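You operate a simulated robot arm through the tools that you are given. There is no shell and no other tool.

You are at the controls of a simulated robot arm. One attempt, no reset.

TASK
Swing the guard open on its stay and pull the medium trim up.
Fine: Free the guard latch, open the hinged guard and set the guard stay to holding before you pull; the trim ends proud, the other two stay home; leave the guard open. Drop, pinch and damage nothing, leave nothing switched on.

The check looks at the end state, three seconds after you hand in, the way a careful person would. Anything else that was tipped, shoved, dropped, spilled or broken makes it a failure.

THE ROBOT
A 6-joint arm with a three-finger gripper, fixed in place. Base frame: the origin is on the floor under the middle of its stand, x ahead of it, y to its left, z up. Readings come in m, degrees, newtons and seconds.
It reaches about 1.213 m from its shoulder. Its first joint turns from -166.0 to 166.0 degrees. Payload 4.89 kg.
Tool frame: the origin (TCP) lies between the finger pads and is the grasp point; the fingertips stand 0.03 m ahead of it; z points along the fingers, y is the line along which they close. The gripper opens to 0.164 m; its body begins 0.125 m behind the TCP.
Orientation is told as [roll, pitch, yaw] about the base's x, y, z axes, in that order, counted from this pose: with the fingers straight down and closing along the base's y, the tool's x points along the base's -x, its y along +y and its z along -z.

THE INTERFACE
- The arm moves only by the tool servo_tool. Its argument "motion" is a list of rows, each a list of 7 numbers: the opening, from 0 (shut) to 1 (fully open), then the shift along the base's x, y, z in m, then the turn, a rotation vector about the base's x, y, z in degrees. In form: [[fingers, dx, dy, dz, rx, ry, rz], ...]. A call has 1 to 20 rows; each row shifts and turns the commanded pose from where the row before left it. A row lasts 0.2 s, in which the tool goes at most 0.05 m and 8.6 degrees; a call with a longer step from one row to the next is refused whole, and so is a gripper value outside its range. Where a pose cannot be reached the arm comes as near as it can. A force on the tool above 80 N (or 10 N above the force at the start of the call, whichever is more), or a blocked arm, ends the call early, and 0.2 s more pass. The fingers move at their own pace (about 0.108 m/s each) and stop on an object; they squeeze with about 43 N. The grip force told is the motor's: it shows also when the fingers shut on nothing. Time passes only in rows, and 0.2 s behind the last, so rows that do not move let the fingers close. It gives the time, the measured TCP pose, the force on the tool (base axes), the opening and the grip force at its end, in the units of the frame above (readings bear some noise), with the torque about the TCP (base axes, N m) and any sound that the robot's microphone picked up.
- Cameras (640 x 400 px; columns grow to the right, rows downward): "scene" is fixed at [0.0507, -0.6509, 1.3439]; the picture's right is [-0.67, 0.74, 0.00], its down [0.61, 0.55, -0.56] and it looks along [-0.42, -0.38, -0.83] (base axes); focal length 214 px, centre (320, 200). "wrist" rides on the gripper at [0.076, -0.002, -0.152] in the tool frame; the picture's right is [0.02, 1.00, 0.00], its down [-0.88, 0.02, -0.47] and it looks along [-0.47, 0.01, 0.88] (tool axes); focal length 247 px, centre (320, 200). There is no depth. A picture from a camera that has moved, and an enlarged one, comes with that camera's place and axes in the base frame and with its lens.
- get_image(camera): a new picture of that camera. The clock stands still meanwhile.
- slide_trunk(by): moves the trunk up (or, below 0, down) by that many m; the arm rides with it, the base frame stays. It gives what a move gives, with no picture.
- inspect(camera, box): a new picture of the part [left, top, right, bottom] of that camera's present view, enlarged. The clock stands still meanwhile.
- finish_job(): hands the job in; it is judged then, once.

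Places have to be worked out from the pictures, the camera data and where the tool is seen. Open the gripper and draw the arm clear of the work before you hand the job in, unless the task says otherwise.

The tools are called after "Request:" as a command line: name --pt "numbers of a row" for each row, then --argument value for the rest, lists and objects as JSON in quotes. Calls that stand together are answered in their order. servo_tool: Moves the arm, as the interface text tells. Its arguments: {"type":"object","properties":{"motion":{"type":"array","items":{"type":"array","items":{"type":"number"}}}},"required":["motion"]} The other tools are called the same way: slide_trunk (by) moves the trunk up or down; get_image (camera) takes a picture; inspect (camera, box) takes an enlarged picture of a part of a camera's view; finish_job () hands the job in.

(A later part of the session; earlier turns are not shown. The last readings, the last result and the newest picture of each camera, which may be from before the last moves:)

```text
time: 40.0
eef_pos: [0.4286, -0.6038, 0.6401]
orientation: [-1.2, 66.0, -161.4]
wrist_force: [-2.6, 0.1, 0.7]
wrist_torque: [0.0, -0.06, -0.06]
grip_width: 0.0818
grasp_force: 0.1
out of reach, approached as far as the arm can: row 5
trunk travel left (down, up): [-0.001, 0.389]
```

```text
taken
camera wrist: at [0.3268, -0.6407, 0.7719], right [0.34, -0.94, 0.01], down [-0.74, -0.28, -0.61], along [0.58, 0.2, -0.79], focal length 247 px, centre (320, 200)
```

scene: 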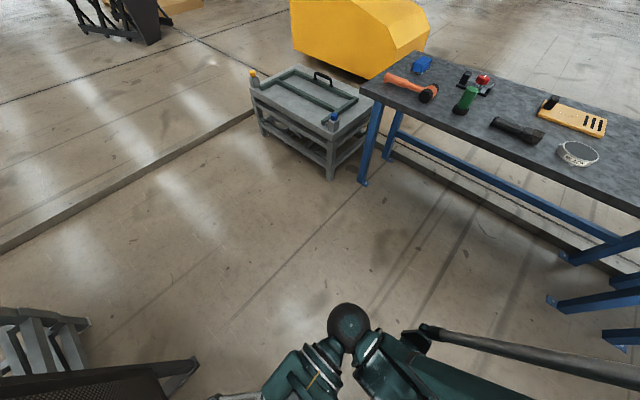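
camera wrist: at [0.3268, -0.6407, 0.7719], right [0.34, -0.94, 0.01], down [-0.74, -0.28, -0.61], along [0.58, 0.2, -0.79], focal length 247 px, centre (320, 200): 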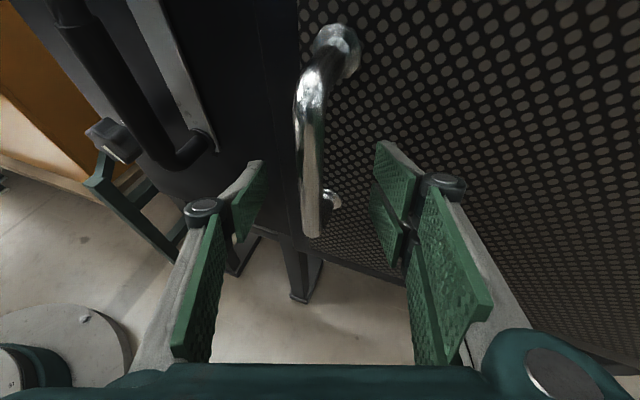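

The bar is between the pads, slightly off-centre (~7 mm toward +y). A small yaw gives reach; I'll recentre and close.

Request:
servo_tool --pt "0.5 0 0 0 0 0 4" --pt "0.5 0.001 0.003 0 0 0 2" --pt "0.5 0.001 0.004 0 0 0 0" --pt "0.5 0 0 0 0 0 0"

Request:
get_image --camera "wrist"

```text
time: 41.0
eef_pos: [0.4329, -0.5958, 0.6377]
orientation: [-1.1, 65.9, -155.5]
wrist_force: [-6.8, -4.3, -1.0]
wrist_torque: [0.09, -0.09, -0.36]
grip_width: 0.0858
grasp_force: 1.6
trunk travel left (down, up): [-0.001, 0.389]
```

```text
taken
camera wrist: at [0.333, -0.6427, 0.7705], right [0.44, -0.9, 0.01], down [-0.71, -0.35, -0.61], along [0.55, 0.26, -0.79], focal length 247 px, centre (320, 200)
```

wrist: 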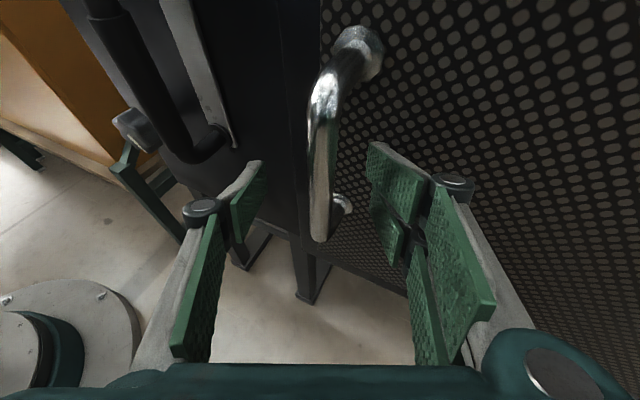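

The bar is centred now; a fingertip lightly brushes the mesh (−7 N). Closing on the handle.

Request:
servo_tool --pt "0.3 -0.002 0 0 0 0 0" --pt "0.1 0 0 0 0 0 0" --pt "0 0 0 0 0 0 0" --pt "0 0 0 0 0 0 0"

Request:
get_image --camera "wrist"

```text
time: 42.0
eef_pos: [0.4299, -0.5973, 0.6388]
orientation: [-1.1, 65.9, -155.5]
wrist_force: [4.2, -25.6, 5.0]
wrist_torque: [-1.68, -0.61, -0.07]
grip_width: 0.0165
grasp_force: 45.2
trunk travel left (down, up): [-0.001, 0.389]
```

```text
taken
camera wrist: at [0.3309, -0.6439, 0.7707], right [0.44, -0.9, 0.01], down [-0.71, -0.35, -0.61], along [0.55, 0.26, -0.79], focal length 247 px, centre (320, 200)
```

wrist: 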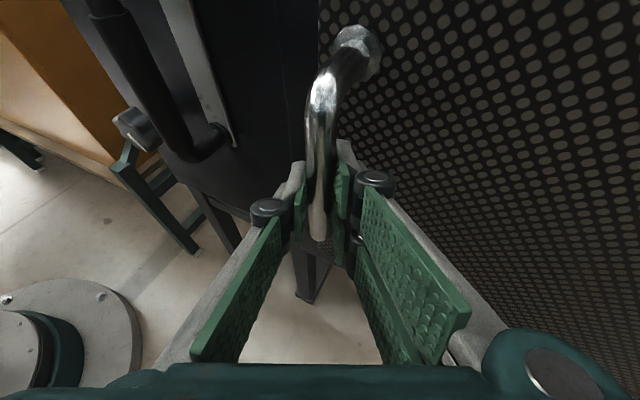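

Handle gripped (16.5 mm). A first gentle pull along the hinge arc (hinge at y≈-1.045) to see whether the guard moves.

Request:
servo_tool --pt "0 0 -0.002 0 0 0 0" --pt "0 -0.008 -0.0015 0 0 0 1" --pt "0 -0.008 -0.0015 0 0 0 1" --pt "0 -0.008 -0.0015 0 0 0 1" --pt "0 0 0 0 0 0 0"

Request:
get_image --camera "wrist"

```text
time: 43.2
eef_pos: [0.4036, -0.601, 0.6395]
orientation: [-1.0, 66.0, -152.4]
wrist_force: [1.5, -12.9, 20.3]
wrist_torque: [-1.17, -1.04, 0.05]
grip_width: 0.0166
grasp_force: 45.4
trunk travel left (down, up): [-0.001, 0.389]
```

```text
taken
camera wrist: at [0.3079, -0.6537, 0.7706], right [0.49, -0.87, 0.01], down [-0.69, -0.39, -0.61], along [0.54, 0.29, -0.79], focal length 247 px, centre (320, 200)
```

wrist: 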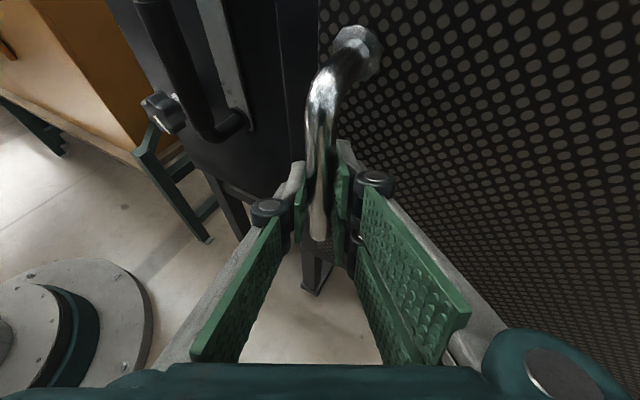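

The guard moves with little resistance. Continuing along the arc in small steps with matching yaw.

Request:
servo_tool --pt "0 -0.0154 -0.0034 0.003 0 0 2" --pt "0 -0.0153 -0.0037 0 0 0 2" --pt "0 -0.0189 -0.0056 0 0 0 2.5" --pt "0 -0.0187 -0.0063 0 0 0 2.5" --pt "0 0 0 0 0 0 0"

Request:
get_image --camera "wrist"

```text
time: 44.5
eef_pos: [0.3577, -0.6146, 0.6428]
orientation: [0.0, 65.3, -143.3]
wrist_force: [-3.9, 9.2, -2.0]
wrist_torque: [-0.21, -0.55, 0.06]
grip_width: 0.0167
grasp_force: 45.0
out of reach, approached as far as the arm can: row 4
trunk travel left (down, up): [-0.001, 0.389]
stopped in row 5: the force on the tool passed its limit at 83 N (the readings are from after the stop); the commanded pose is now the measured one
```

```text
taken
camera wrist: at [0.2709, -0.6769, 0.7748], right [0.6, -0.8, 0.02], down [-0.63, -0.49, -0.6], along [0.49, 0.35, -0.8], focal length 247 px, centre (320, 200)
```

wrist: 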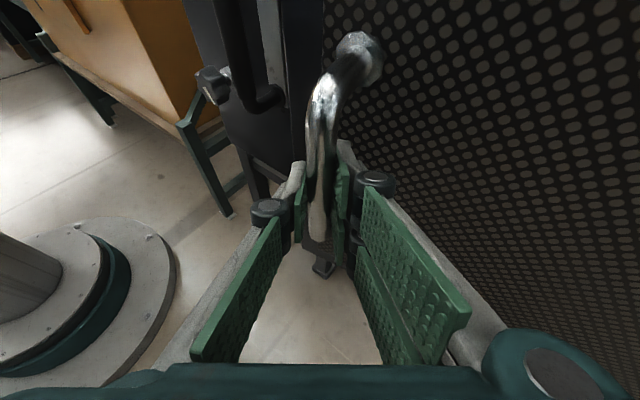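

The call stopped on a force spike when a row fell out of reach (the tool's yaw got too far round); readings are calm again and the guard is ~9° open. I'll let the round bar pivot in the grip: keep pulling along the arc while easing the yaw back.

Request:
servo_tool --pt "0 0 0 0 0 0 -2" --pt "0 -0.008 -0.003 0 0 0 -2" --pt "0 -0.01 -0.0035 0 0 0 -2" --pt "0 -0.01 -0.0035 0 0 0 -2" --pt "0 -0.01 -0.0035 0 0 0 -2" --pt "0 0 0 0 0 0 0"

Request:
get_image --camera "wrist"

```text
time: 45.9
eef_pos: [0.3195, -0.6266, 0.6421]
orientation: [0.2, 65.4, -153.4]
wrist_force: [2.8, -8.4, 13.6]
wrist_torque: [-0.45, -0.7, -0.07]
grip_width: 0.0168
grasp_force: 44.9
trunk travel left (down, up): [-0.001, 0.389]
```

```text
taken
camera wrist: at [0.2232, -0.6735, 0.7747], right [0.45, -0.89, 0.02], down [-0.71, -0.37, -0.6], along [0.55, 0.26, -0.8], focal length 247 px, centre (320, 200)
```

wrist: 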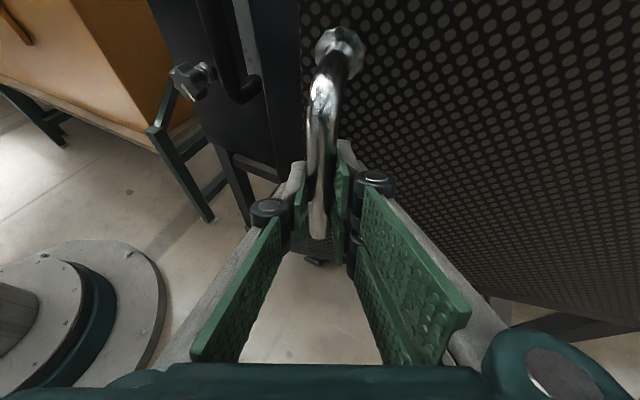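

Smooth now with low forces (guard ≈15° open). Continuing along the arc.

Request:
servo_tool --pt "0 -0.011 -0.005 0 0 0 -1.5" --pt "0 -0.011 -0.0052 0 0 0 -1.5" --pt "0 -0.011 -0.0054 0 0 0 -1.5" --pt "0 -0.011 -0.0056 0 0 0 -1.5" --pt "0 -0.011 -0.0058 0 0 0 -1.5" --pt "0 0 0 0 0 0 0"

Request:
get_image --camera "wrist"

```text
time: 47.3
eef_pos: [0.2656, -0.6528, 0.6421]
orientation: [-0.2, 65.3, -160.9]
wrist_force: [-36.1, 66.0, -18.7]
wrist_torque: [0.15, 0.86, 0.53]
grip_width: 0.0172
grasp_force: 45.2
trunk travel left (down, up): [-0.001, 0.389]
```

```text
taken
camera wrist: at [0.164, -0.687, 0.7747], right [0.34, -0.94, 0.02], down [-0.75, -0.28, -0.6], along [0.57, 0.19, -0.8], focal length 247 px, centre (320, 200)
```

wrist: 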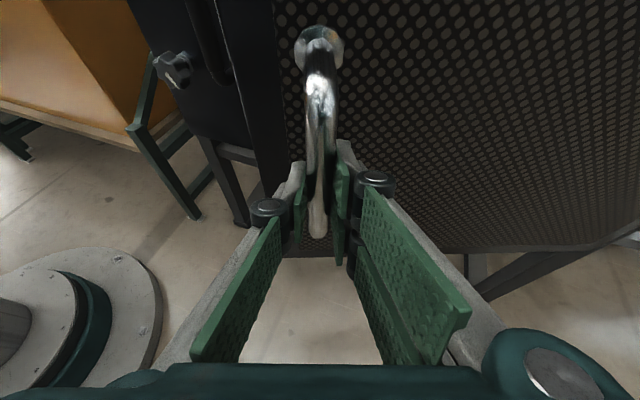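

The 75 N load is purely radial, so the hinge is slightly farther than I assumed; refitting gives hinge ≈(0.49, -1.067), radius ≈0.473. I'll correct outward and continue on the refined arc.

Request:
servo_tool --pt "0 -0.001 0.003 0.001 0 0 -1.5" --pt "0 -0.011 -0.0058 0 0 0 -1.5" --pt "0 -0.011 -0.006 0 0 0 -1.5" --pt "0 -0.0112 -0.006 0 0 0 -1.5" --pt "0 0 0 0 0 0 0"

```text
time: 48.5
eef_pos: [0.2325, -0.6734, 0.6419]
orientation: [0.4, 65.4, -166.8]
wrist_force: [31.9, -47.7, 19.5]
wrist_torque: [-1.14, -0.58, -0.28]
grip_width: 0.0167
grasp_force: 45.3
trunk travel left (down, up): [-0.001, 0.389]
```

Using measured points only, the arc fits hinge ≈(0.491, -1.049), R≈0.456 within 1 mm, and the arm stiffness is ~24 N/mm. I'll correct ~2.4 mm inward and continue on this arc.

Request:
servo_tool --pt "0 0.0013 -0.002 -0.001 0 0 -1" --pt "0 -0.0111 -0.008 0 0 0 -1" --pt "0 -0.0111 -0.0083 0 0 0 -1" --pt "0 -0.0122 -0.0101 0 0 0 -1" --pt "0 -0.0122 -0.0103 0 0 0 -1" --pt "0 0 0 0 0 0 0"

Request:
get_image --camera "wrist"

```text
time: 49.9
eef_pos: [0.1846, -0.708, 0.6422]
orientation: [-0.1, 65.4, -172.1]
wrist_force: [2.3, -1.5, 4.2]
wrist_torque: [-0.68, -0.42, 0.08]
grip_width: 0.0163
grasp_force: 45.1
trunk travel left (down, up): [-0.001, 0.389]
```

```text
taken
camera wrist: at [0.0784, -0.7223, 0.7744], right [0.15, -0.99, 0.02], down [-0.79, -0.13, -0.6], along [0.6, 0.07, -0.8], focal length 247 px, centre (320, 200)
```

wrist: 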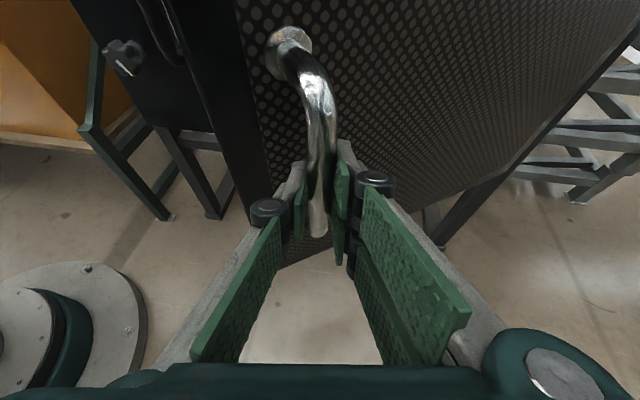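

Nearly zero force now (guard ≈34° open). Continuing on the arc.

Request:
servo_tool --pt "0 -0.0146 -0.0134 0 0 0 -1" --pt "0 -0.014 -0.014 0 0 0 -1" --pt "0 -0.0133 -0.0147 0 0 0 -1" --pt "0 -0.0127 -0.0153 0 0 0 -1" --pt "0 0 0 0 0 0 0"

Request:
get_image --camera "wrist"

```text
time: 51.1
eef_pos: [0.131, -0.7669, 0.6422]
orientation: [-0.1, 65.3, -176.2]
wrist_force: [-18.8, 14.5, -27.7]
wrist_torque: [-0.59, 0.61, 0.08]
grip_width: 0.0167
grasp_force: 45.2
trunk travel left (down, up): [-0.001, 0.389]
```

```text
taken
camera wrist: at [0.0235, -0.7742, 0.7747], right [0.08, -1.0, 0.02], down [-0.8, -0.07, -0.6], along [0.6, 0.03, -0.8], focal length 247 px, centre (320, 200)
```

wrist: 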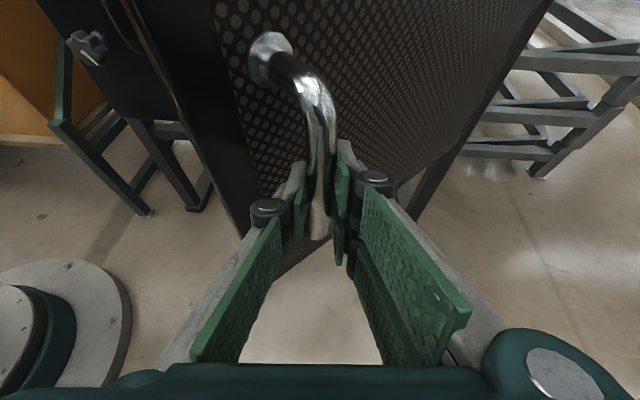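

Guard ≈44° open with modest forces. Continuing to ~60°.

Request:
servo_tool --pt "0 -0.0125 -0.0153 -0.001 0 0 -1" --pt "0 -0.0112 -0.0162 0 0 0 -1" --pt "0 -0.0105 -0.0168 0 0 0 -1" --pt "0 -0.0097 -0.0173 0 0 0 -1" --pt "0 0 0 0 0 0 0"

Request:
get_image --camera "wrist"

```text
time: 52.3
eef_pos: [0.0895, -0.8325, 0.6419]
orientation: [0.3, 65.4, -179.6]
wrist_force: [21.6, -11.9, 22.6]
wrist_torque: [-0.68, -1.17, -0.03]
grip_width: 0.0167
grasp_force: 44.8
trunk travel left (down, up): [-0.001, 0.389]
```

```text
taken
camera wrist: at [-0.0182, -0.8316, 0.7746], right [0.01, -1.0, 0.02], down [-0.8, -0.02, -0.6], along [0.6, -0.01, -0.8], focal length 247 px, centre (320, 200)
```

wrist: 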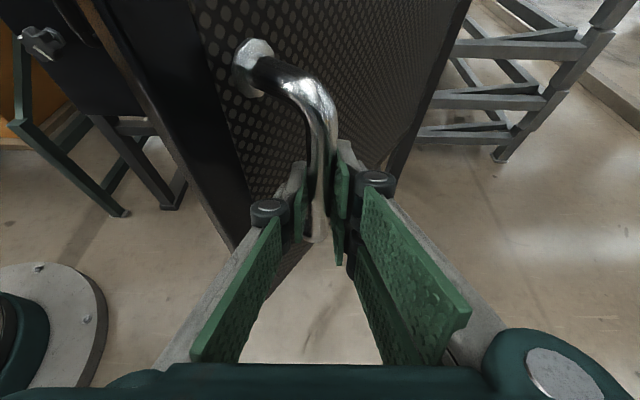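

Guard ≈54° open and shows no closing force. To go further the handle side gets awkward, so I'll release the handle slightly and back straight out, then look.

Request:
servo_tool --pt "0.2 0 0 0 0 0 0" --pt "0.2 0 0 0 0 0 0" --pt "0.2 -0.015 0 0 0 0 0" --pt "0.2 -0.02 0 0 0 0 0" --pt "0.2 -0.03 0 0 0 0 0" --pt "0.2 -0.03 0 0.0 0 0 0" --pt "0.2 -0.02 0 0.02 0 0 0" --pt "0.2 0 0 0 0 0 0"

Request:
get_image --camera "wrist"

```text
time: 54.1
eef_pos: [-0.029, -0.8328, 0.6605]
orientation: [0.1, 65.3, -180.0]
wrist_force: [-0.7, 0.3, 0.2]
wrist_torque: [-0.01, 0.0, 0.0]
grip_width: 0.0329
grasp_force: 0.1
trunk travel left (down, up): [-0.001, 0.389]
```

```text
taken
camera wrist: at [-0.1359, -0.8311, 0.7935], right [0.01, -1.0, 0.02], down [-0.8, -0.02, -0.6], along [0.6, -0.01, -0.8], focal length 247 px, centre (320, 200)
```

wrist: 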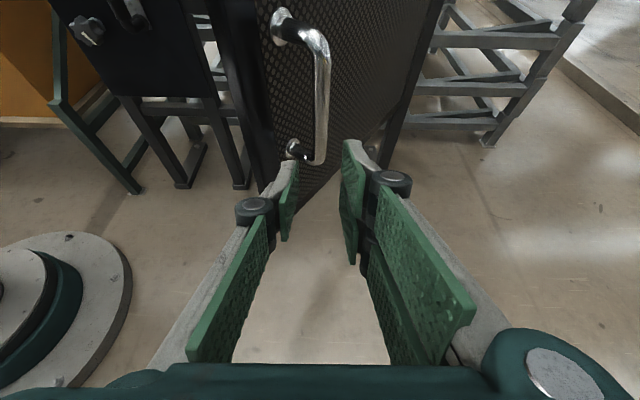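

The fingers are clear and the guard stays where I left it. I'll raise the trunk and tool to get a look at the top edge, trims and the stay lever.

Request:
slide_trunk --by 0.25

Request:
servo_tool --pt "0.2 -0.01 0 0.04 0 0 0" --pt "0.2 -0.01 0 0.04 0 0 0" --pt "0.2 -0.01 0 0.04 0 0 0" --pt "0.2 -0.01 0 0.04 0 0 0" --pt "0.2 0 0 0.04 0 0 0" --pt "0.2 0 0 0 0 0 0"

Request:
get_image --camera "wrist"

```text
time: 56.7
eef_pos: [-0.0278, -0.8322, 0.909]
orientation: [0.1, 65.3, -180.0]
wrist_force: [-0.2, 0.1, -0.7]
wrist_torque: [0.02, 0.02, -0.03]
grip_width: 0.0328
grasp_force: 0.1
trunk travel left (down, up): [-0.251, 0.139]
```

```text
time: 58.1
eef_pos: [-0.0694, -0.8297, 1.1142]
orientation: [0.0, 65.3, -179.9]
wrist_force: [-0.6, 0.4, 0.7]
wrist_torque: [-0.08, 0.07, -0.05]
grip_width: 0.0328
grasp_force: 0.1
trunk travel left (down, up): [-0.251, 0.139]
```

```text
taken
camera wrist: at [-0.1769, -0.8284, 1.2465], right [0.01, -1.0, 0.02], down [-0.8, -0.02, -0.6], along [0.6, -0.01, -0.8], focal length 247 px, centre (320, 200)
```

wrist: 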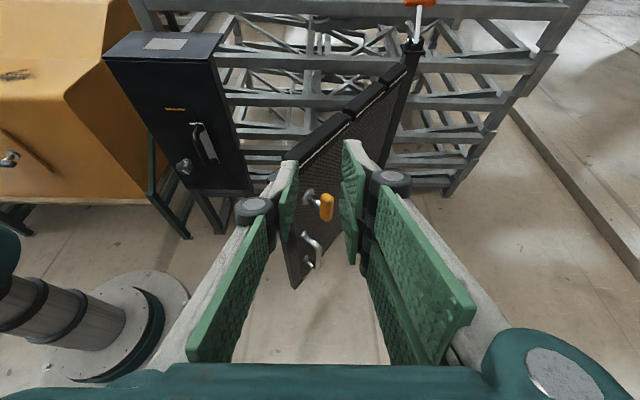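

The trims ride on the guard's own top edge, so they swing with it. Zooming on the guard and the stay lever.

Request:
inspect --camera "wrist" --box '[280, 0, 480, 130]'

Request:
inspect --camera "wrist" --box '[380, 0, 450, 60]'

```text
3.08 times, centred on (380, 65) of wrist
camera zoom: at [-0.1769, -0.8284, 1.2465], right [0.01, -1.0, 0.02], down [-0.8, -0.02, -0.6], along [0.6, -0.01, -0.8], focal length 760 px, centre (135, 615)
```

zoom: 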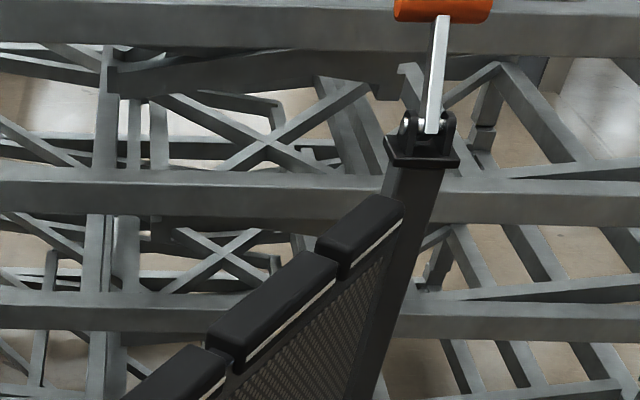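

```text
6.67 times, centred on (415, 30) of wrist
camera zoom: at [-0.1769, -0.8284, 1.2465], right [0.01, -1.0, 0.02], down [-0.8, -0.02, -0.6], along [0.6, -0.01, -0.8], focal length 1646 px, centre (-313, 1333)
```

zoom: 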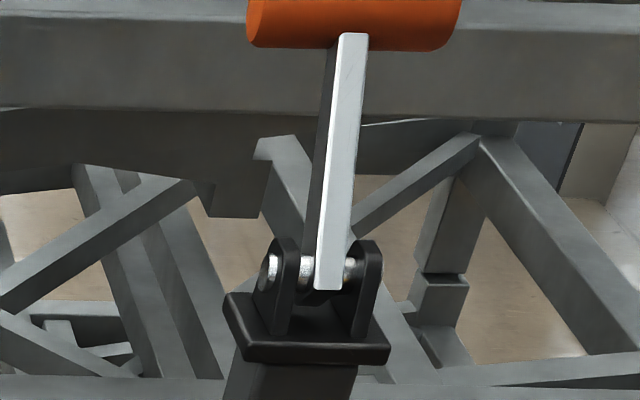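

I'll now push the guard further from its inner side. First swing the tool around (yaw −80°) above the guard's height, moving over its top with good clearance.

Request:
servo_tool --pt "0 0.01 0.005 0.01 0 0 -8" --pt "0 0.01 0.005 0.01 0 0 -8" --pt "0 0.02 0.005 0 0 0 -8" --pt "0 0.02 0.005 0 0 0 -8" --pt "0 0.02 0.005 0 0 0 -8" --pt "0 0.02 0.005 0 0 0 -8" --pt "0 0.02 0.005 0 0 0 -8" --pt "0 0.02 0.005 0 0 0 -8" --pt "0 0.02 0.005 0 0 0 -8" --pt "0 0.02 0.005 0 0 0 -8" --pt "0 0 0 0 0 0 0"

Request:
get_image --camera "wrist"

```text
time: 60.5
eef_pos: [0.1145, -0.7809, 1.131]
orientation: [0.1, 65.4, 100.0]
wrist_force: [-0.1, 0.4, 0.2]
wrist_torque: [-0.05, 0.02, -0.08]
grip_width: 0.0
grasp_force: 43.2
trunk travel left (down, up): [-0.251, 0.139]
```

```text
taken
camera wrist: at [0.0962, -0.6774, 1.2635], right [-0.98, -0.18, 0.02], down [-0.16, 0.78, -0.6], along [0.09, -0.6, -0.8], focal length 247 px, centre (320, 200)
```

wrist: 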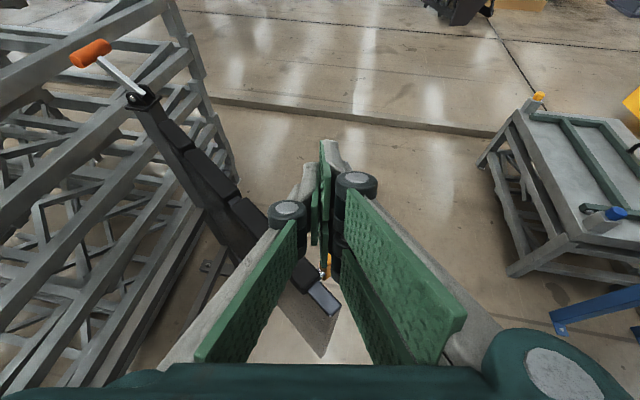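

Clear view of the guard's top, trims and lever. Now pitch the tool further down and move to the inner side of the guard at about (0.24, -0.72).

Request:
servo_tool --pt "0 0.02 0.01 0 6.57 1.16 0" --pt "0 0.02 0.01 0 6.57 1.16 0" --pt "0 0.02 0.01 0 6.57 1.16 0" --pt "0 0.02 0.01 0 6.57 1.16 0" --pt "0 0.025 0.01 0 6.57 1.16 0" --pt "0 0.025 0.01 0 6.57 1.16 0" --pt "0 0 0 0 0 0 0"

Request:
get_image --camera "wrist"

```text
time: 62.1
eef_pos: [0.1188, -0.7365, 1.1332]
orientation: [-0.8, 25.4, 101.9]
wrist_force: [0.7, 1.0, -0.6]
wrist_torque: [0.06, 0.13, -0.03]
grip_width: 0.0
grasp_force: 43.3
out of reach, approached as far as the arm can: row 2, 3, 4, 5, 6
trunk travel left (down, up): [-0.251, 0.139]
```

```text
taken
camera wrist: at [0.1181, -0.7409, 1.3031], right [-0.97, -0.23, 0.0], down [-0.23, 0.97, 0.05], along [-0.01, 0.05, -1.0], focal length 247 px, centre (320, 200)
```

wrist: 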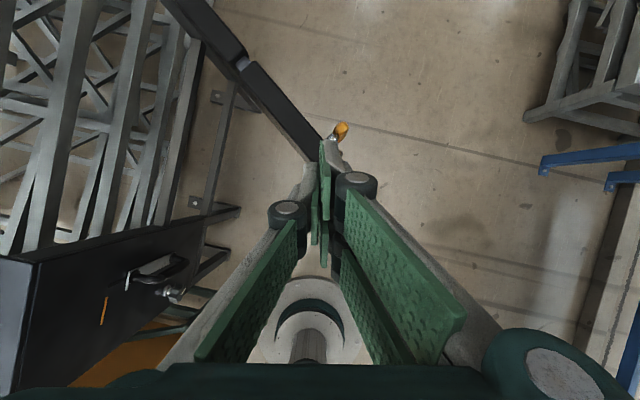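

The tool orientation was reached but x did not advance — probably a wrist roll limit after all that turning. Roll about the tool axis doesn't matter for pushing, so I'll unwind the roll by 60° and try the move again.

Request:
servo_tool --pt "0 0 0 0 0.66 -3.15 -6.77" --pt "0 0 0 0 0.66 -3.15 -6.77" --pt "0 0 0 0 0.66 -3.15 -6.77" --pt "0 0 0 0 0.66 -3.15 -6.77" --pt "0 0 0 0 0.66 -3.15 -6.77" --pt "0 0 0 0 0.66 -3.15 -6.77" --pt "0 0 0 0 0.66 -3.15 -6.77" --pt "0 0 0 0 0.66 -3.15 -6.77" --pt "0 0.02 0 0 0 0 0" --pt "0 0.02 0 0 0 0 0" --pt "0 0.02 0 0 0 0 0" --pt "0 0 0 0 0 0 0"

```text
time: 64.7
eef_pos: [0.0125, -0.7234, 1.1319]
orientation: [-16.8, 25.4, 81.5]
wrist_force: [0.7, 0.4, -1.1]
wrist_torque: [-0.04, 0.03, -0.05]
grip_width: 0.0
grasp_force: 43.1
out of reach, approached as far as the arm can: row 1, 2, 3, 4, 5, 6, 7, 8, 9, 10, 11
trunk travel left (down, up): [-0.251, 0.139]
```

That was the limited direction (x got worse), so the roll must unwind the other way. Turning about the tool axis in the opposite sense.

Request:
servo_tool --pt "0 0 0 0 -1.73 3.46 6.66" --pt "0 0 0 0 -1.73 3.46 6.66" --pt "0 0 0 0 -1.73 3.46 6.66" --pt "0 0 0 0 -1.73 3.46 6.66" --pt "0 0 0 0 -1.73 3.46 6.66" --pt "0 0 0 0 -1.73 3.46 6.66" --pt "0 0 0 0 -1.73 3.46 6.66" --pt "0 0 0 0 -1.73 3.46 6.66" --pt "0 0 0 0 -1.73 3.46 6.66" --pt "0 0 0 0 -1.73 3.46 6.66" --pt "0 0 0 0 -1.73 3.46 6.66" --pt "0 0 0 0 -1.73 3.46 6.66" --pt "0 0 0 0 0 0 0"

Request:
servo_tool --pt "0 0.03 0 0 0 0 0" --pt "0 0.03 0 0 0 0 0" --pt "0 0.03 0 0 0 0 0" --pt "0 0.03 0 0 0 0 0" --pt "0 0 0 0 0 0 0"

Request:
get_image --camera "wrist"

```text
time: 67.5
eef_pos: [0.01, -0.7236, 1.1298]
orientation: [27.5, 14.4, -179.8]
wrist_force: [0.3, 0.9, -0.7]
wrist_torque: [0.04, 0.0, 0.02]
grip_width: 0.0002
grasp_force: 42.9
trunk travel left (down, up): [-0.251, 0.139]
```

```text
time: 68.7
eef_pos: [0.1307, -0.7277, 1.1321]
orientation: [27.5, 14.4, -179.9]
wrist_force: [0.1, 0.6, -0.2]
wrist_torque: [0.0, 0.06, -0.02]
grip_width: 0.0
grasp_force: 42.9
trunk travel left (down, up): [-0.251, 0.139]
```

```text
taken
camera wrist: at [0.1711, -0.6561, 1.2813], right [-0.09, -0.89, 0.45], down [-0.96, 0.2, 0.2], along [-0.26, -0.42, -0.87], focal length 247 px, centre (320, 200)
```

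wrist: 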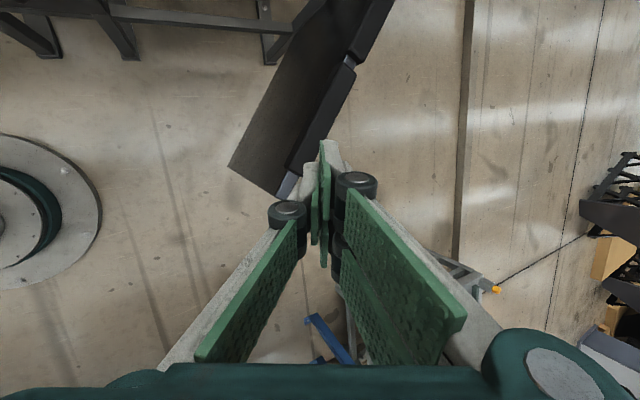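

Freed: the arm now follows. Moving to the inner side at (0.24, -0.73), then descending to fingertip height ≈0.88.

Request:
servo_tool --pt "0 0.03 0 0 0 0 0" --pt "0 0.03 0 0 0 0 0" --pt "0 0.03 0 0 0 0 0" --pt "0 0.02 0 0 0 0 0" --pt "0 0 0 -0.04 0 0 0" --pt "0 0 0 -0.04 0 0 0" --pt "0 0 0 -0.04 0 0 0" --pt "0 0 0 -0.04 0 0 0" --pt "0 0 0 -0.04 0 0 0" --pt "0 0 0 -0.02 0 0 0" --pt "0 0 0 0 0 0 0"

Request:
get_image --camera "wrist"

```text
time: 71.1
eef_pos: [0.2405, -0.7221, 0.9093]
orientation: [27.5, 14.4, -179.9]
wrist_force: [-0.2, -0.8, -0.3]
wrist_torque: [0.03, -0.01, -0.01]
grip_width: 0.0003
grasp_force: 43.5
trunk travel left (down, up): [-0.251, 0.139]
```

```text
taken
camera wrist: at [0.2806, -0.6514, 1.0583], right [-0.09, -0.89, 0.45], down [-0.96, 0.2, 0.2], along [-0.26, -0.42, -0.87], focal length 247 px, centre (320, 200)
```

wrist: 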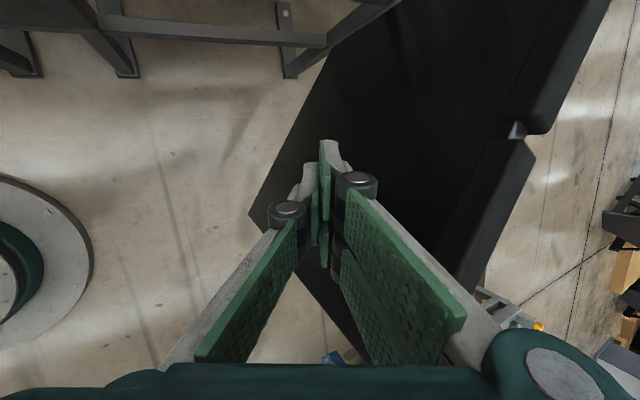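

The fingertips face the guard's solid inner side. Pushing gently along the door normal and watching the force.

Request:
servo_tool --pt "0 -0.0115 -0.01625 0 0 0 0" --pt "0 -0.0115 -0.01625 0 0 0 0" --pt "0 -0.0115 -0.01625 0 0 0 0" --pt "0 -0.0115 -0.01625 0 0 0 0" --pt "0 -0.012 -0.016 0 0 0 0" --pt "0 -0.012 -0.016 0 0 0 0" --pt "0 0 0 0 0 0 0"

Request:
get_image --camera "wrist"

```text
time: 72.7
eef_pos: [0.1721, -0.8209, 0.9098]
orientation: [27.5, 14.4, -179.9]
wrist_force: [-0.5, -0.5, -0.1]
wrist_torque: [0.03, 0.0, 0.02]
grip_width: 0.0
grasp_force: 43.2
trunk travel left (down, up): [-0.251, 0.139]
```

```text
taken
camera wrist: at [0.212, -0.7499, 1.0595], right [-0.09, -0.89, 0.45], down [-0.96, 0.2, 0.2], along [-0.26, -0.42, -0.87], focal length 247 px, centre (320, 200)
```

wrist: 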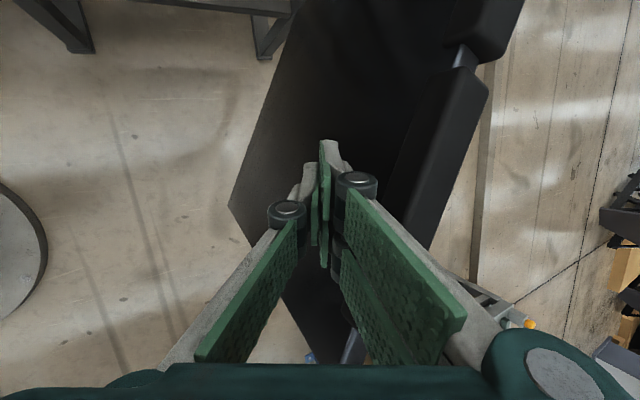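

No force yet (door may swing almost freely or contact is just starting). Continuing.

Request:
servo_tool --pt "0 -0.009 -0.0145 0 0 0 0" --pt "0 -0.0085 -0.0145 0 0 0 0" --pt "0 -0.008 -0.0145 0 0 0 0" --pt "0 -0.0075 -0.0145 0 0 0 0" --pt "0 0 0 0 0 0 0"

Request:
get_image --camera "wrist"

```text
time: 73.9
eef_pos: [0.1378, -0.8779, 0.9122]
orientation: [27.5, 14.4, -179.9]
wrist_force: [0.0, -0.3, -0.7]
wrist_torque: [0.0, -0.01, 0.05]
grip_width: 0.0
grasp_force: 42.7
trunk travel left (down, up): [-0.251, 0.139]
```

```text
taken
camera wrist: at [0.177, -0.8077, 1.0602], right [-0.09, -0.89, 0.45], down [-0.96, 0.2, 0.2], along [-0.26, -0.42, -0.87], focal length 247 px, centre (320, 200)
```

wrist: 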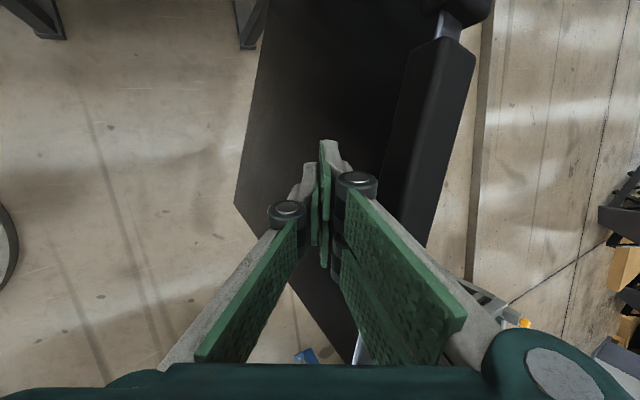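

Computed from the picture, the guard is now at ≈70° and follows the fingers with almost no resistance. Pushing on toward ~85°.

Request:
servo_tool --pt "0 -0.006 -0.0155 0 0 0 0" --pt "0 -0.0055 -0.0155 0 0 0 0" --pt "0 -0.0055 -0.0155 0 0 0 0" --pt "0 -0.005 -0.016 0 0 0 0" --pt "0 -0.003 -0.016 0 0 0 0" --pt "0 -0.003 -0.016 0 0 0 0" --pt "0 0 0 0 0 0 0"

Request:
get_image --camera "wrist"

```text
time: 75.5
eef_pos: [0.1114, -0.9721, 0.9102]
orientation: [27.5, 14.5, -179.9]
wrist_force: [0.4, -1.2, -0.4]
wrist_torque: [0.02, 0.0, -0.04]
grip_width: 0.0001
grasp_force: 42.7
trunk travel left (down, up): [-0.251, 0.139]
```

```text
taken
camera wrist: at [0.1504, -0.9012, 1.0598], right [-0.09, -0.89, 0.45], down [-0.96, 0.2, 0.2], along [-0.26, -0.42, -0.87], focal length 247 px, centre (320, 200)
```

wrist: 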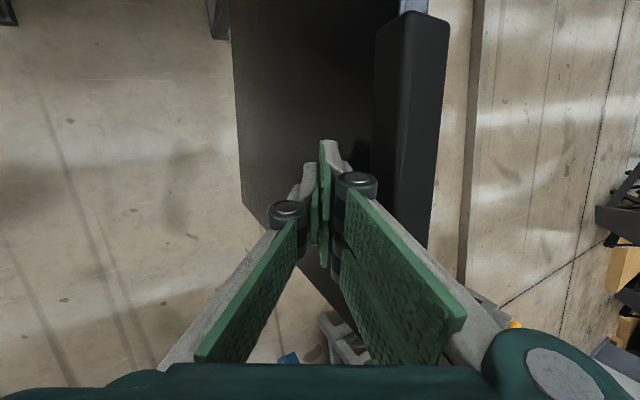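

Guard at ≈84°. A bit more push to about 90°.

Request:
servo_tool --pt "0 -0.001 -0.015 0 0 0 0" --pt "0 -0.001 -0.015 0 0 0 0" --pt "0 0 -0.014 0 0 0 0" --pt "0 0 0 0 0 0 0"

Request:
get_image --camera "wrist"

```text
time: 76.5
eef_pos: [0.1071, -1.0164, 0.9112]
orientation: [27.5, 14.4, -179.9]
wrist_force: [0.1, -1.4, -0.6]
wrist_torque: [0.01, 0.0, 0.04]
grip_width: 0.0
grasp_force: 42.9
trunk travel left (down, up): [-0.251, 0.139]
```

```text
taken
camera wrist: at [0.1476, -0.9463, 1.0604], right [-0.09, -0.89, 0.45], down [-0.96, 0.2, 0.2], along [-0.26, -0.42, -0.87], focal length 247 px, centre (320, 200)
```

wrist: 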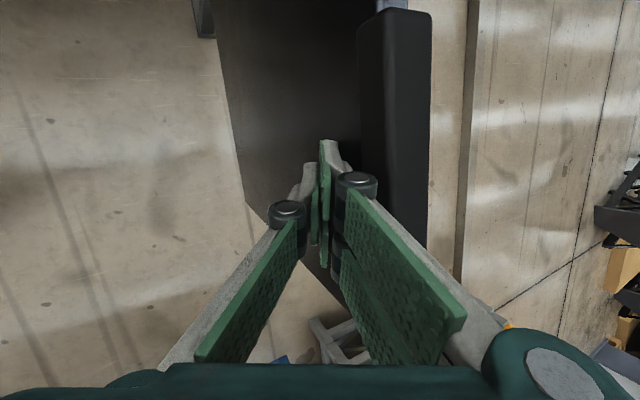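

Guard at ≈91°. I'll back away from it and rise, then look closely at the stay lever and what is around it.

Request:
servo_tool --pt "0 0 0.03 0 0 0 0" --pt "0 0.01 0.04 0.01 0 0 0" --pt "0 0.02 0.03 0.04 0 0 0" --pt "0 0.03 0.02 0.04 0 0 0" --pt "0 0.03 0.01 0.04 0 0 0" --pt "0 0.03 0 0.04 0 0 0" --pt "0 0.03 0 0.04 0 0 0" --pt "0 0.03 0 0.03 0 0 0" --pt "0 0 0 0 0 0 0"

Request:
get_image --camera "wrist"

```text
refused: row 3 steps farther than a row can; nothing moved
```

```text
taken
camera wrist: at [0.1476, -0.9463, 1.0604], right [-0.09, -0.89, 0.45], down [-0.96, 0.2, 0.2], along [-0.26, -0.42, -0.87], focal length 247 px, centre (320, 200)
```

wrist: 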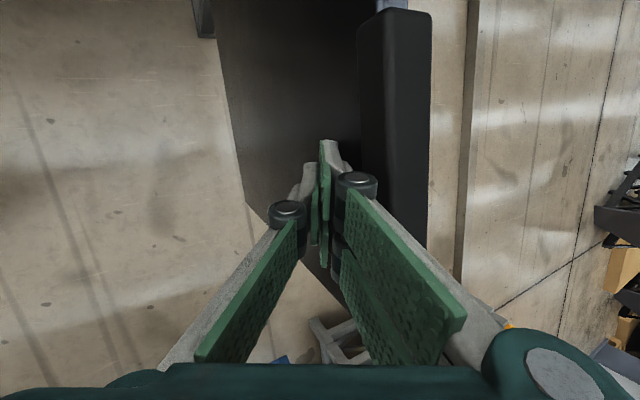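

One row was slightly too long, so nothing moved; repeating the retreat with smaller steps.

Request:
servo_tool --pt "0 0 0.03 0 0 0 0" --pt "0 0.005 0.035 0.01 0 0 0" --pt "0 0.015 0.025 0.03 0 0 0" --pt "0 0.02 0.02 0.035 0 0 0" --pt "0 0.025 0.01 0.035 0 0 0" --pt "0 0.03 0 0.035 0 0 0" --pt "0 0.03 0 0.035 0 0 0" --pt "0 0.03 0 0.03 0 0 0" --pt "0 0.03 0 0.02 0 0 0" --pt "0 0 0 0 0 0 0"

Request:
get_image --camera "wrist"

```text
time: 78.7
eef_pos: [0.2944, -0.8978, 1.1401]
orientation: [27.6, 14.4, -179.9]
wrist_force: [-0.4, 0.0, -0.1]
wrist_torque: [-0.02, 0.05, -0.03]
grip_width: 0.0
grasp_force: 43.5
trunk travel left (down, up): [-0.251, 0.139]
```

```text
taken
camera wrist: at [0.3343, -0.8263, 1.2891], right [-0.09, -0.89, 0.45], down [-0.96, 0.2, 0.2], along [-0.26, -0.42, -0.87], focal length 247 px, centre (320, 200)
```

wrist: 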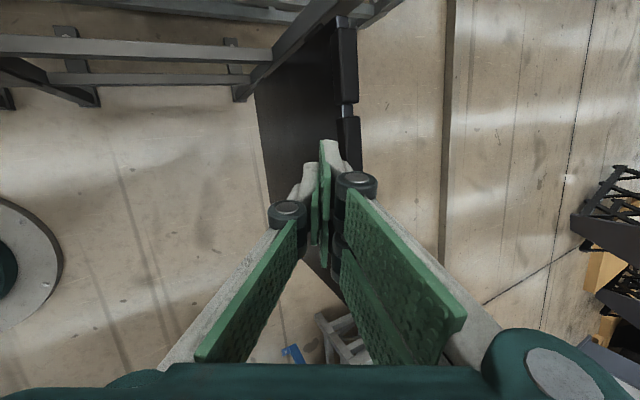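

The guard stays put. I'll unwind the tool roll by ~165° (also brings the camera round to look toward the lever).

Request:
servo_tool --pt "0 0 0 0.005 -1.8 3.77 7.05" --pt "0 0 0 0.005 -1.8 3.77 7.05" --pt "0 0 0 0.005 -1.8 3.77 7.05" --pt "0 0 0 0.005 -1.8 3.77 7.05" --pt "0 0 0 0 -1.8 3.77 7.05" --pt "0 0 0 0 -1.8 3.77 7.05" --pt "0 0 0 0 -1.8 3.77 7.05" --pt "0 0 0 0 -1.8 3.77 7.05" --pt "0 0 0 0 -1.8 3.77 7.05" --pt "0 0 0 0 -1.8 3.77 7.05" --pt "0 0 0 0 -1.8 3.77 7.05" --pt "0 0 0 0 -1.8 3.77 7.05" --pt "0 0 0 0 -1.8 3.77 7.05" --pt "0 0 0 0 -1.8 3.77 7.05" --pt "0 0 0 0 -1.8 3.77 7.05" --pt "0 0 0 0 -1.8 3.77 7.05" --pt "0 0 0 0 -1.8 3.77 7.05" --pt "0 0 0 0 -1.8 3.77 7.05" --pt "0 0 0 0 -1.8 3.77 7.05" --pt "0 0 0 0 0 0 0"

Request:
get_image --camera "wrist"

```text
time: 82.9
eef_pos: [0.2921, -0.8965, 1.1601]
orientation: [-19.5, -23.9, -23.5]
wrist_force: [-0.2, -0.5, -0.9]
wrist_torque: [0.01, 0.01, 0.03]
grip_width: 0.0
grasp_force: 42.8
trunk travel left (down, up): [-0.251, 0.139]
```

```text
taken
camera wrist: at [0.1944, -0.8016, 1.2613], right [0.48, 0.82, -0.31], down [0.64, -0.09, 0.76], along [0.59, -0.57, -0.57], focal length 247 px, centre (320, 200)
```

wrist: 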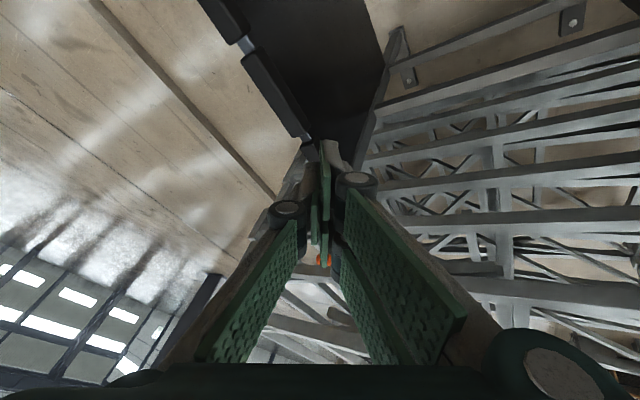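

The lever is right behind the closed fingers; opening the gripper will clear the view.

Request:
servo_tool --pt "1 0 0 0 0 0 0" --pt "1 0 0 0 0 0 0" --pt "1 0 0 0 0 0 0" --pt "1 0 0 0 0 0 0"

Request:
inspect --camera "wrist" --box '[220, 100, 420, 300]'

```text
time: 83.9
eef_pos: [0.2924, -0.8975, 1.1608]
orientation: [-19.4, -24.0, -23.6]
wrist_force: [0.1, 1.1, 0.8]
wrist_torque: [0.0, 0.0, -0.02]
grip_width: 0.1637
grasp_force: 0.0
trunk travel left (down, up): [-0.251, 0.139]
```

```text
2.00 times, centred on (320, 200) of wrist
camera zoom: at [0.1944, -0.8016, 1.2612], right [0.48, 0.82, -0.31], down [0.64, -0.09, 0.76], along [0.59, -0.57, -0.57], focal length 494 px, centre (320, 200)
```

zoom: 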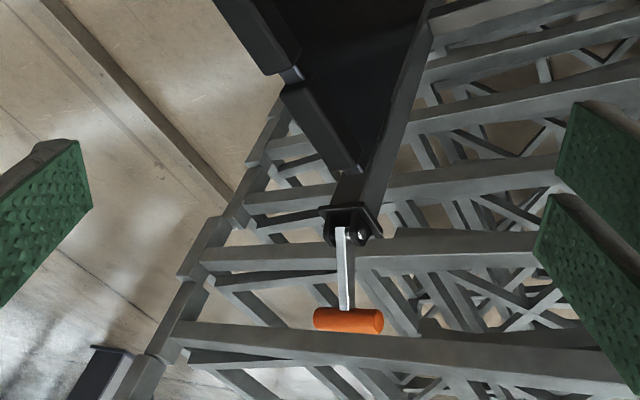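

Lever grip re-confirmed at ≈(0.576, -1.071, 1.062); the truss behind it is far (x≳0.8). I'll reorient so the tool points along −y (slightly down) with the fingers closing along x, and move to a pre-approach at (0.575, -0.90, 1.13).

Request:
servo_tool --pt "0.5 0.0314 0 -0.003 -4.006 -4.414 -5.162" --pt "0.5 0.0314 0 -0.003 -4.006 -4.414 -5.162" --pt "0.5 0.0314 0 -0.003 -4.006 -4.414 -5.162" --pt "0.5 0.0314 0 -0.003 -4.006 -4.414 -5.162" --pt "0.5 0.0314 0 -0.003 -4.006 -4.414 -5.162" --pt "0.5 0.0314 0 -0.003 -4.006 -4.414 -5.162" --pt "0.5 0.0314 0 -0.003 -4.006 -4.414 -5.162" --pt "0.5 0.0314 0 -0.003 -4.006 -4.414 -5.162" --pt "0.5 0.0314 0 -0.003 -4.006 -4.414 -5.162" --pt "0.5 0 0 0 0 0 0"

Request:
get_image --camera "wrist"

```text
time: 86.1
eef_pos: [0.5757, -0.8964, 1.132]
orientation: [0.3, -75.1, -90.2]
wrist_force: [0.9, -0.2, -1.1]
wrist_torque: [-0.09, 0.03, -0.13]
grip_width: 0.0819
grasp_force: 0.0
trunk travel left (down, up): [-0.251, 0.139]
```

```text
taken
camera wrist: at [0.5736, -0.73, 1.097], right [1.0, 0.01, -0.02], down [0.02, 0.23, 0.97], along [0.01, -0.97, 0.23], focal length 247 px, centre (320, 200)
```

wrist: 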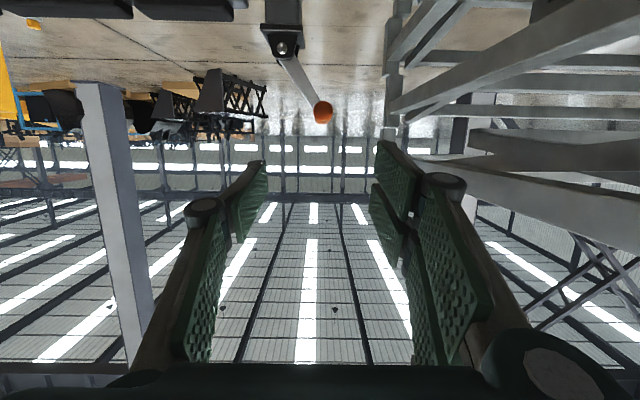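

Very clear view: pivot at ≈(0.529, z 0.995) and grip at ≈(0.578, z 1.064), fingers straddling its line. Lowering to z≈1.068 and advancing in −y so the tips overlap the grip's near end by ~2.5 cm.

Request:
servo_tool --pt "0.5 0 0 -0.02 0 0 0" --pt "0.5 0 0 -0.02 0 0 0" --pt "0.5 0 0 -0.02 0 0 0" --pt "0.5 0 -0.03 -0.002 0 0 0" --pt "0.5 0 -0.03 0 0 0 0" --pt "0.5 0 -0.025 0 0 0 0" --pt "0.5 0 -0.02 0 0 0 0" --pt "0.5 0 0 0 0 0 0"

Request:
get_image --camera "wrist"

```text
time: 87.9
eef_pos: [0.575, -1.0029, 1.0692]
orientation: [0.2, -75.0, -90.2]
wrist_force: [1.0, -0.2, -0.8]
wrist_torque: [-0.05, 0.01, 0.01]
grip_width: 0.0822
grasp_force: 0.0
trunk travel left (down, up): [-0.251, 0.139]
```

```text
taken
camera wrist: at [0.572, -0.8363, 1.0355], right [1.0, 0.01, -0.02], down [0.02, 0.23, 0.97], along [0.01, -0.97, 0.23], focal length 247 px, centre (320, 200)
```

wrist: 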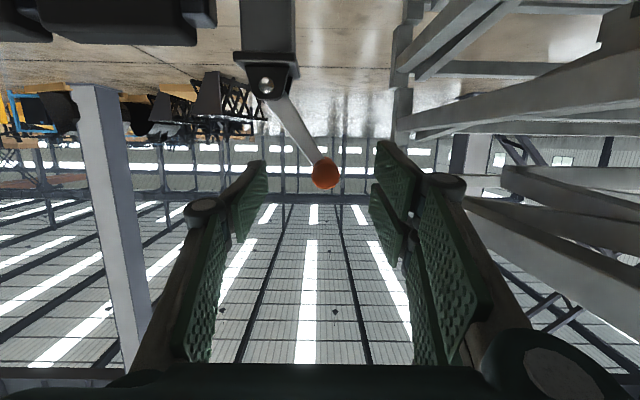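

Reachable, and the grip end sits on the tool axis. Advancing the last 2.5 cm and closing loosely (≈30 mm) to cage the 22 mm grip.

Request:
servo_tool --pt "0.5 0.002 -0.015 0 0 0 0" --pt "0.5 0 -0.012 0 0 0 0" --pt "0.3 0 0 0 0 0 0" --pt "0.18 0 0 0 0 0 0" --pt "0.18 0 0 0 0 0 0"

Request:
get_image --camera "wrist"

```text
time: 89.1
eef_pos: [0.5785, -1.0287, 1.0719]
orientation: [0.3, -75.0, -90.2]
wrist_force: [0.5, 0.8, -0.2]
wrist_torque: [-0.01, 0.0, -0.03]
grip_width: 0.0297
grasp_force: 0.0
trunk travel left (down, up): [-0.251, 0.139]
```

```text
taken
camera wrist: at [0.5768, -0.8625, 1.0373], right [1.0, 0.01, -0.02], down [0.02, 0.23, 0.97], along [0.01, -0.97, 0.23], focal length 247 px, centre (320, 200)
```

wrist: 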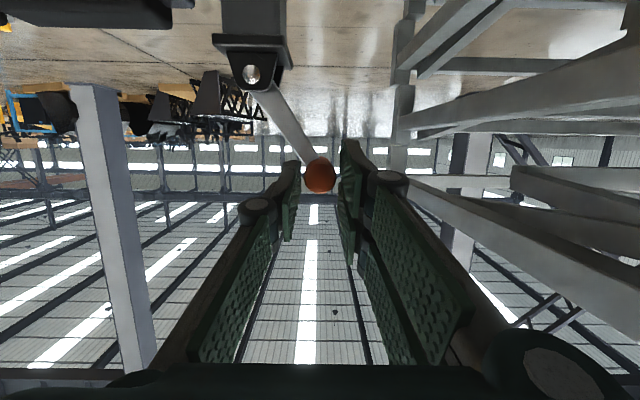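

The grip is caged. First gentle drag toward −x along the pivot arc, watching the force.

Request:
servo_tool --pt "0.18 -0.0065 0 0.0034 0 0 0" --pt "0.18 -0.0065 0 0.0034 0 0 0" --pt "0.18 -0.0065 0 0.0034 0 0 0" --pt "0.18 0 0 0 0 0 0"

Request:
get_image --camera "wrist"

```text
time: 90.1
eef_pos: [0.5583, -1.0292, 1.0816]
orientation: [0.2, -75.0, -90.2]
wrist_force: [0.3, 0.3, -0.1]
wrist_torque: [0.03, 0.02, -0.06]
grip_width: 0.0301
grasp_force: 0.6
trunk travel left (down, up): [-0.251, 0.139]
```

```text
taken
camera wrist: at [0.5556, -0.8634, 1.0471], right [1.0, 0.01, -0.02], down [0.02, 0.23, 0.97], along [0.01, -0.97, 0.23], focal length 247 px, centre (320, 200)
```

wrist: 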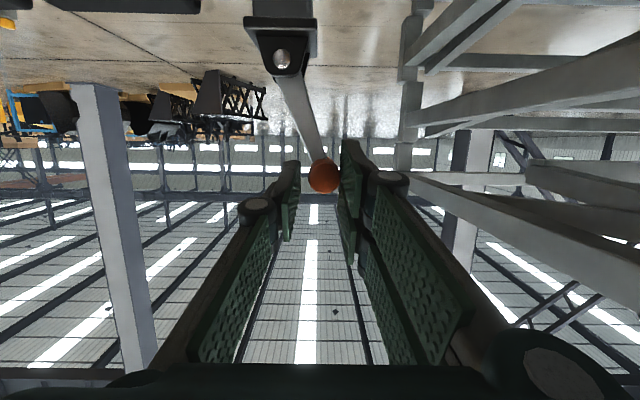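

The lever follows with negligible force. Continuing over the top and down the other side.

Request:
servo_tool --pt "0.18 -0.0097 0 0.003 0 0 0" --pt "0.18 -0.0097 0 0.0015 0 0 0" --pt "0.18 -0.0097 0 0.0006 0 0 0" --pt "0.18 -0.0097 0 -0.0006 0 0 0" --pt "0.18 -0.0097 0 -0.0015 0 0 0" --pt "0.18 0 0 0 0 0 0"

Request:
get_image --camera "wrist"

```text
time: 91.5
eef_pos: [0.5093, -1.0292, 1.0843]
orientation: [0.3, -75.1, -90.2]
wrist_force: [1.4, -0.7, -0.2]
wrist_torque: [-0.03, 0.01, 0.01]
grip_width: 0.0297
grasp_force: 0.7
trunk travel left (down, up): [-0.251, 0.139]
```

```text
taken
camera wrist: at [0.5068, -0.8623, 1.0492], right [1.0, 0.01, -0.02], down [0.02, 0.23, 0.97], along [0.01, -0.97, 0.23], focal length 247 px, centre (320, 200)
```

wrist: 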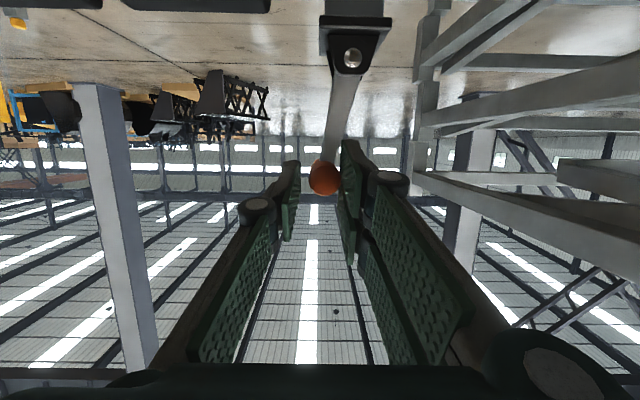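

Past the top now. Continuing down toward −x until a stop shows.

Request:
servo_tool --pt "0.18 -0.0085 0 -0.0025 0 0 0" --pt "0.18 -0.0085 0 -0.0033 0 0 0" --pt "0.18 -0.008 0 -0.004 0 0 0" --pt "0.18 -0.0075 0 -0.0045 0 0 0" --pt "0.18 0 0 0 0 0 0"

Request:
get_image --camera "wrist"

```text
time: 92.7
eef_pos: [0.4778, -1.0294, 1.0707]
orientation: [0.3, -75.1, -90.2]
wrist_force: [4.0, 0.6, 1.0]
wrist_torque: [-0.01, -0.06, 0.03]
grip_width: 0.0313
grasp_force: 2.0
trunk travel left (down, up): [-0.251, 0.139]
```

```text
taken
camera wrist: at [0.4748, -0.8629, 1.0353], right [1.0, 0.01, -0.02], down [0.02, 0.23, 0.97], along [0.01, -0.97, 0.23], focal length 247 px, centre (320, 200)
```

wrist: 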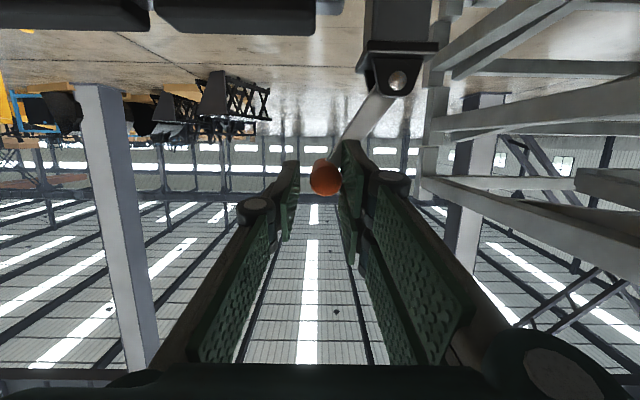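

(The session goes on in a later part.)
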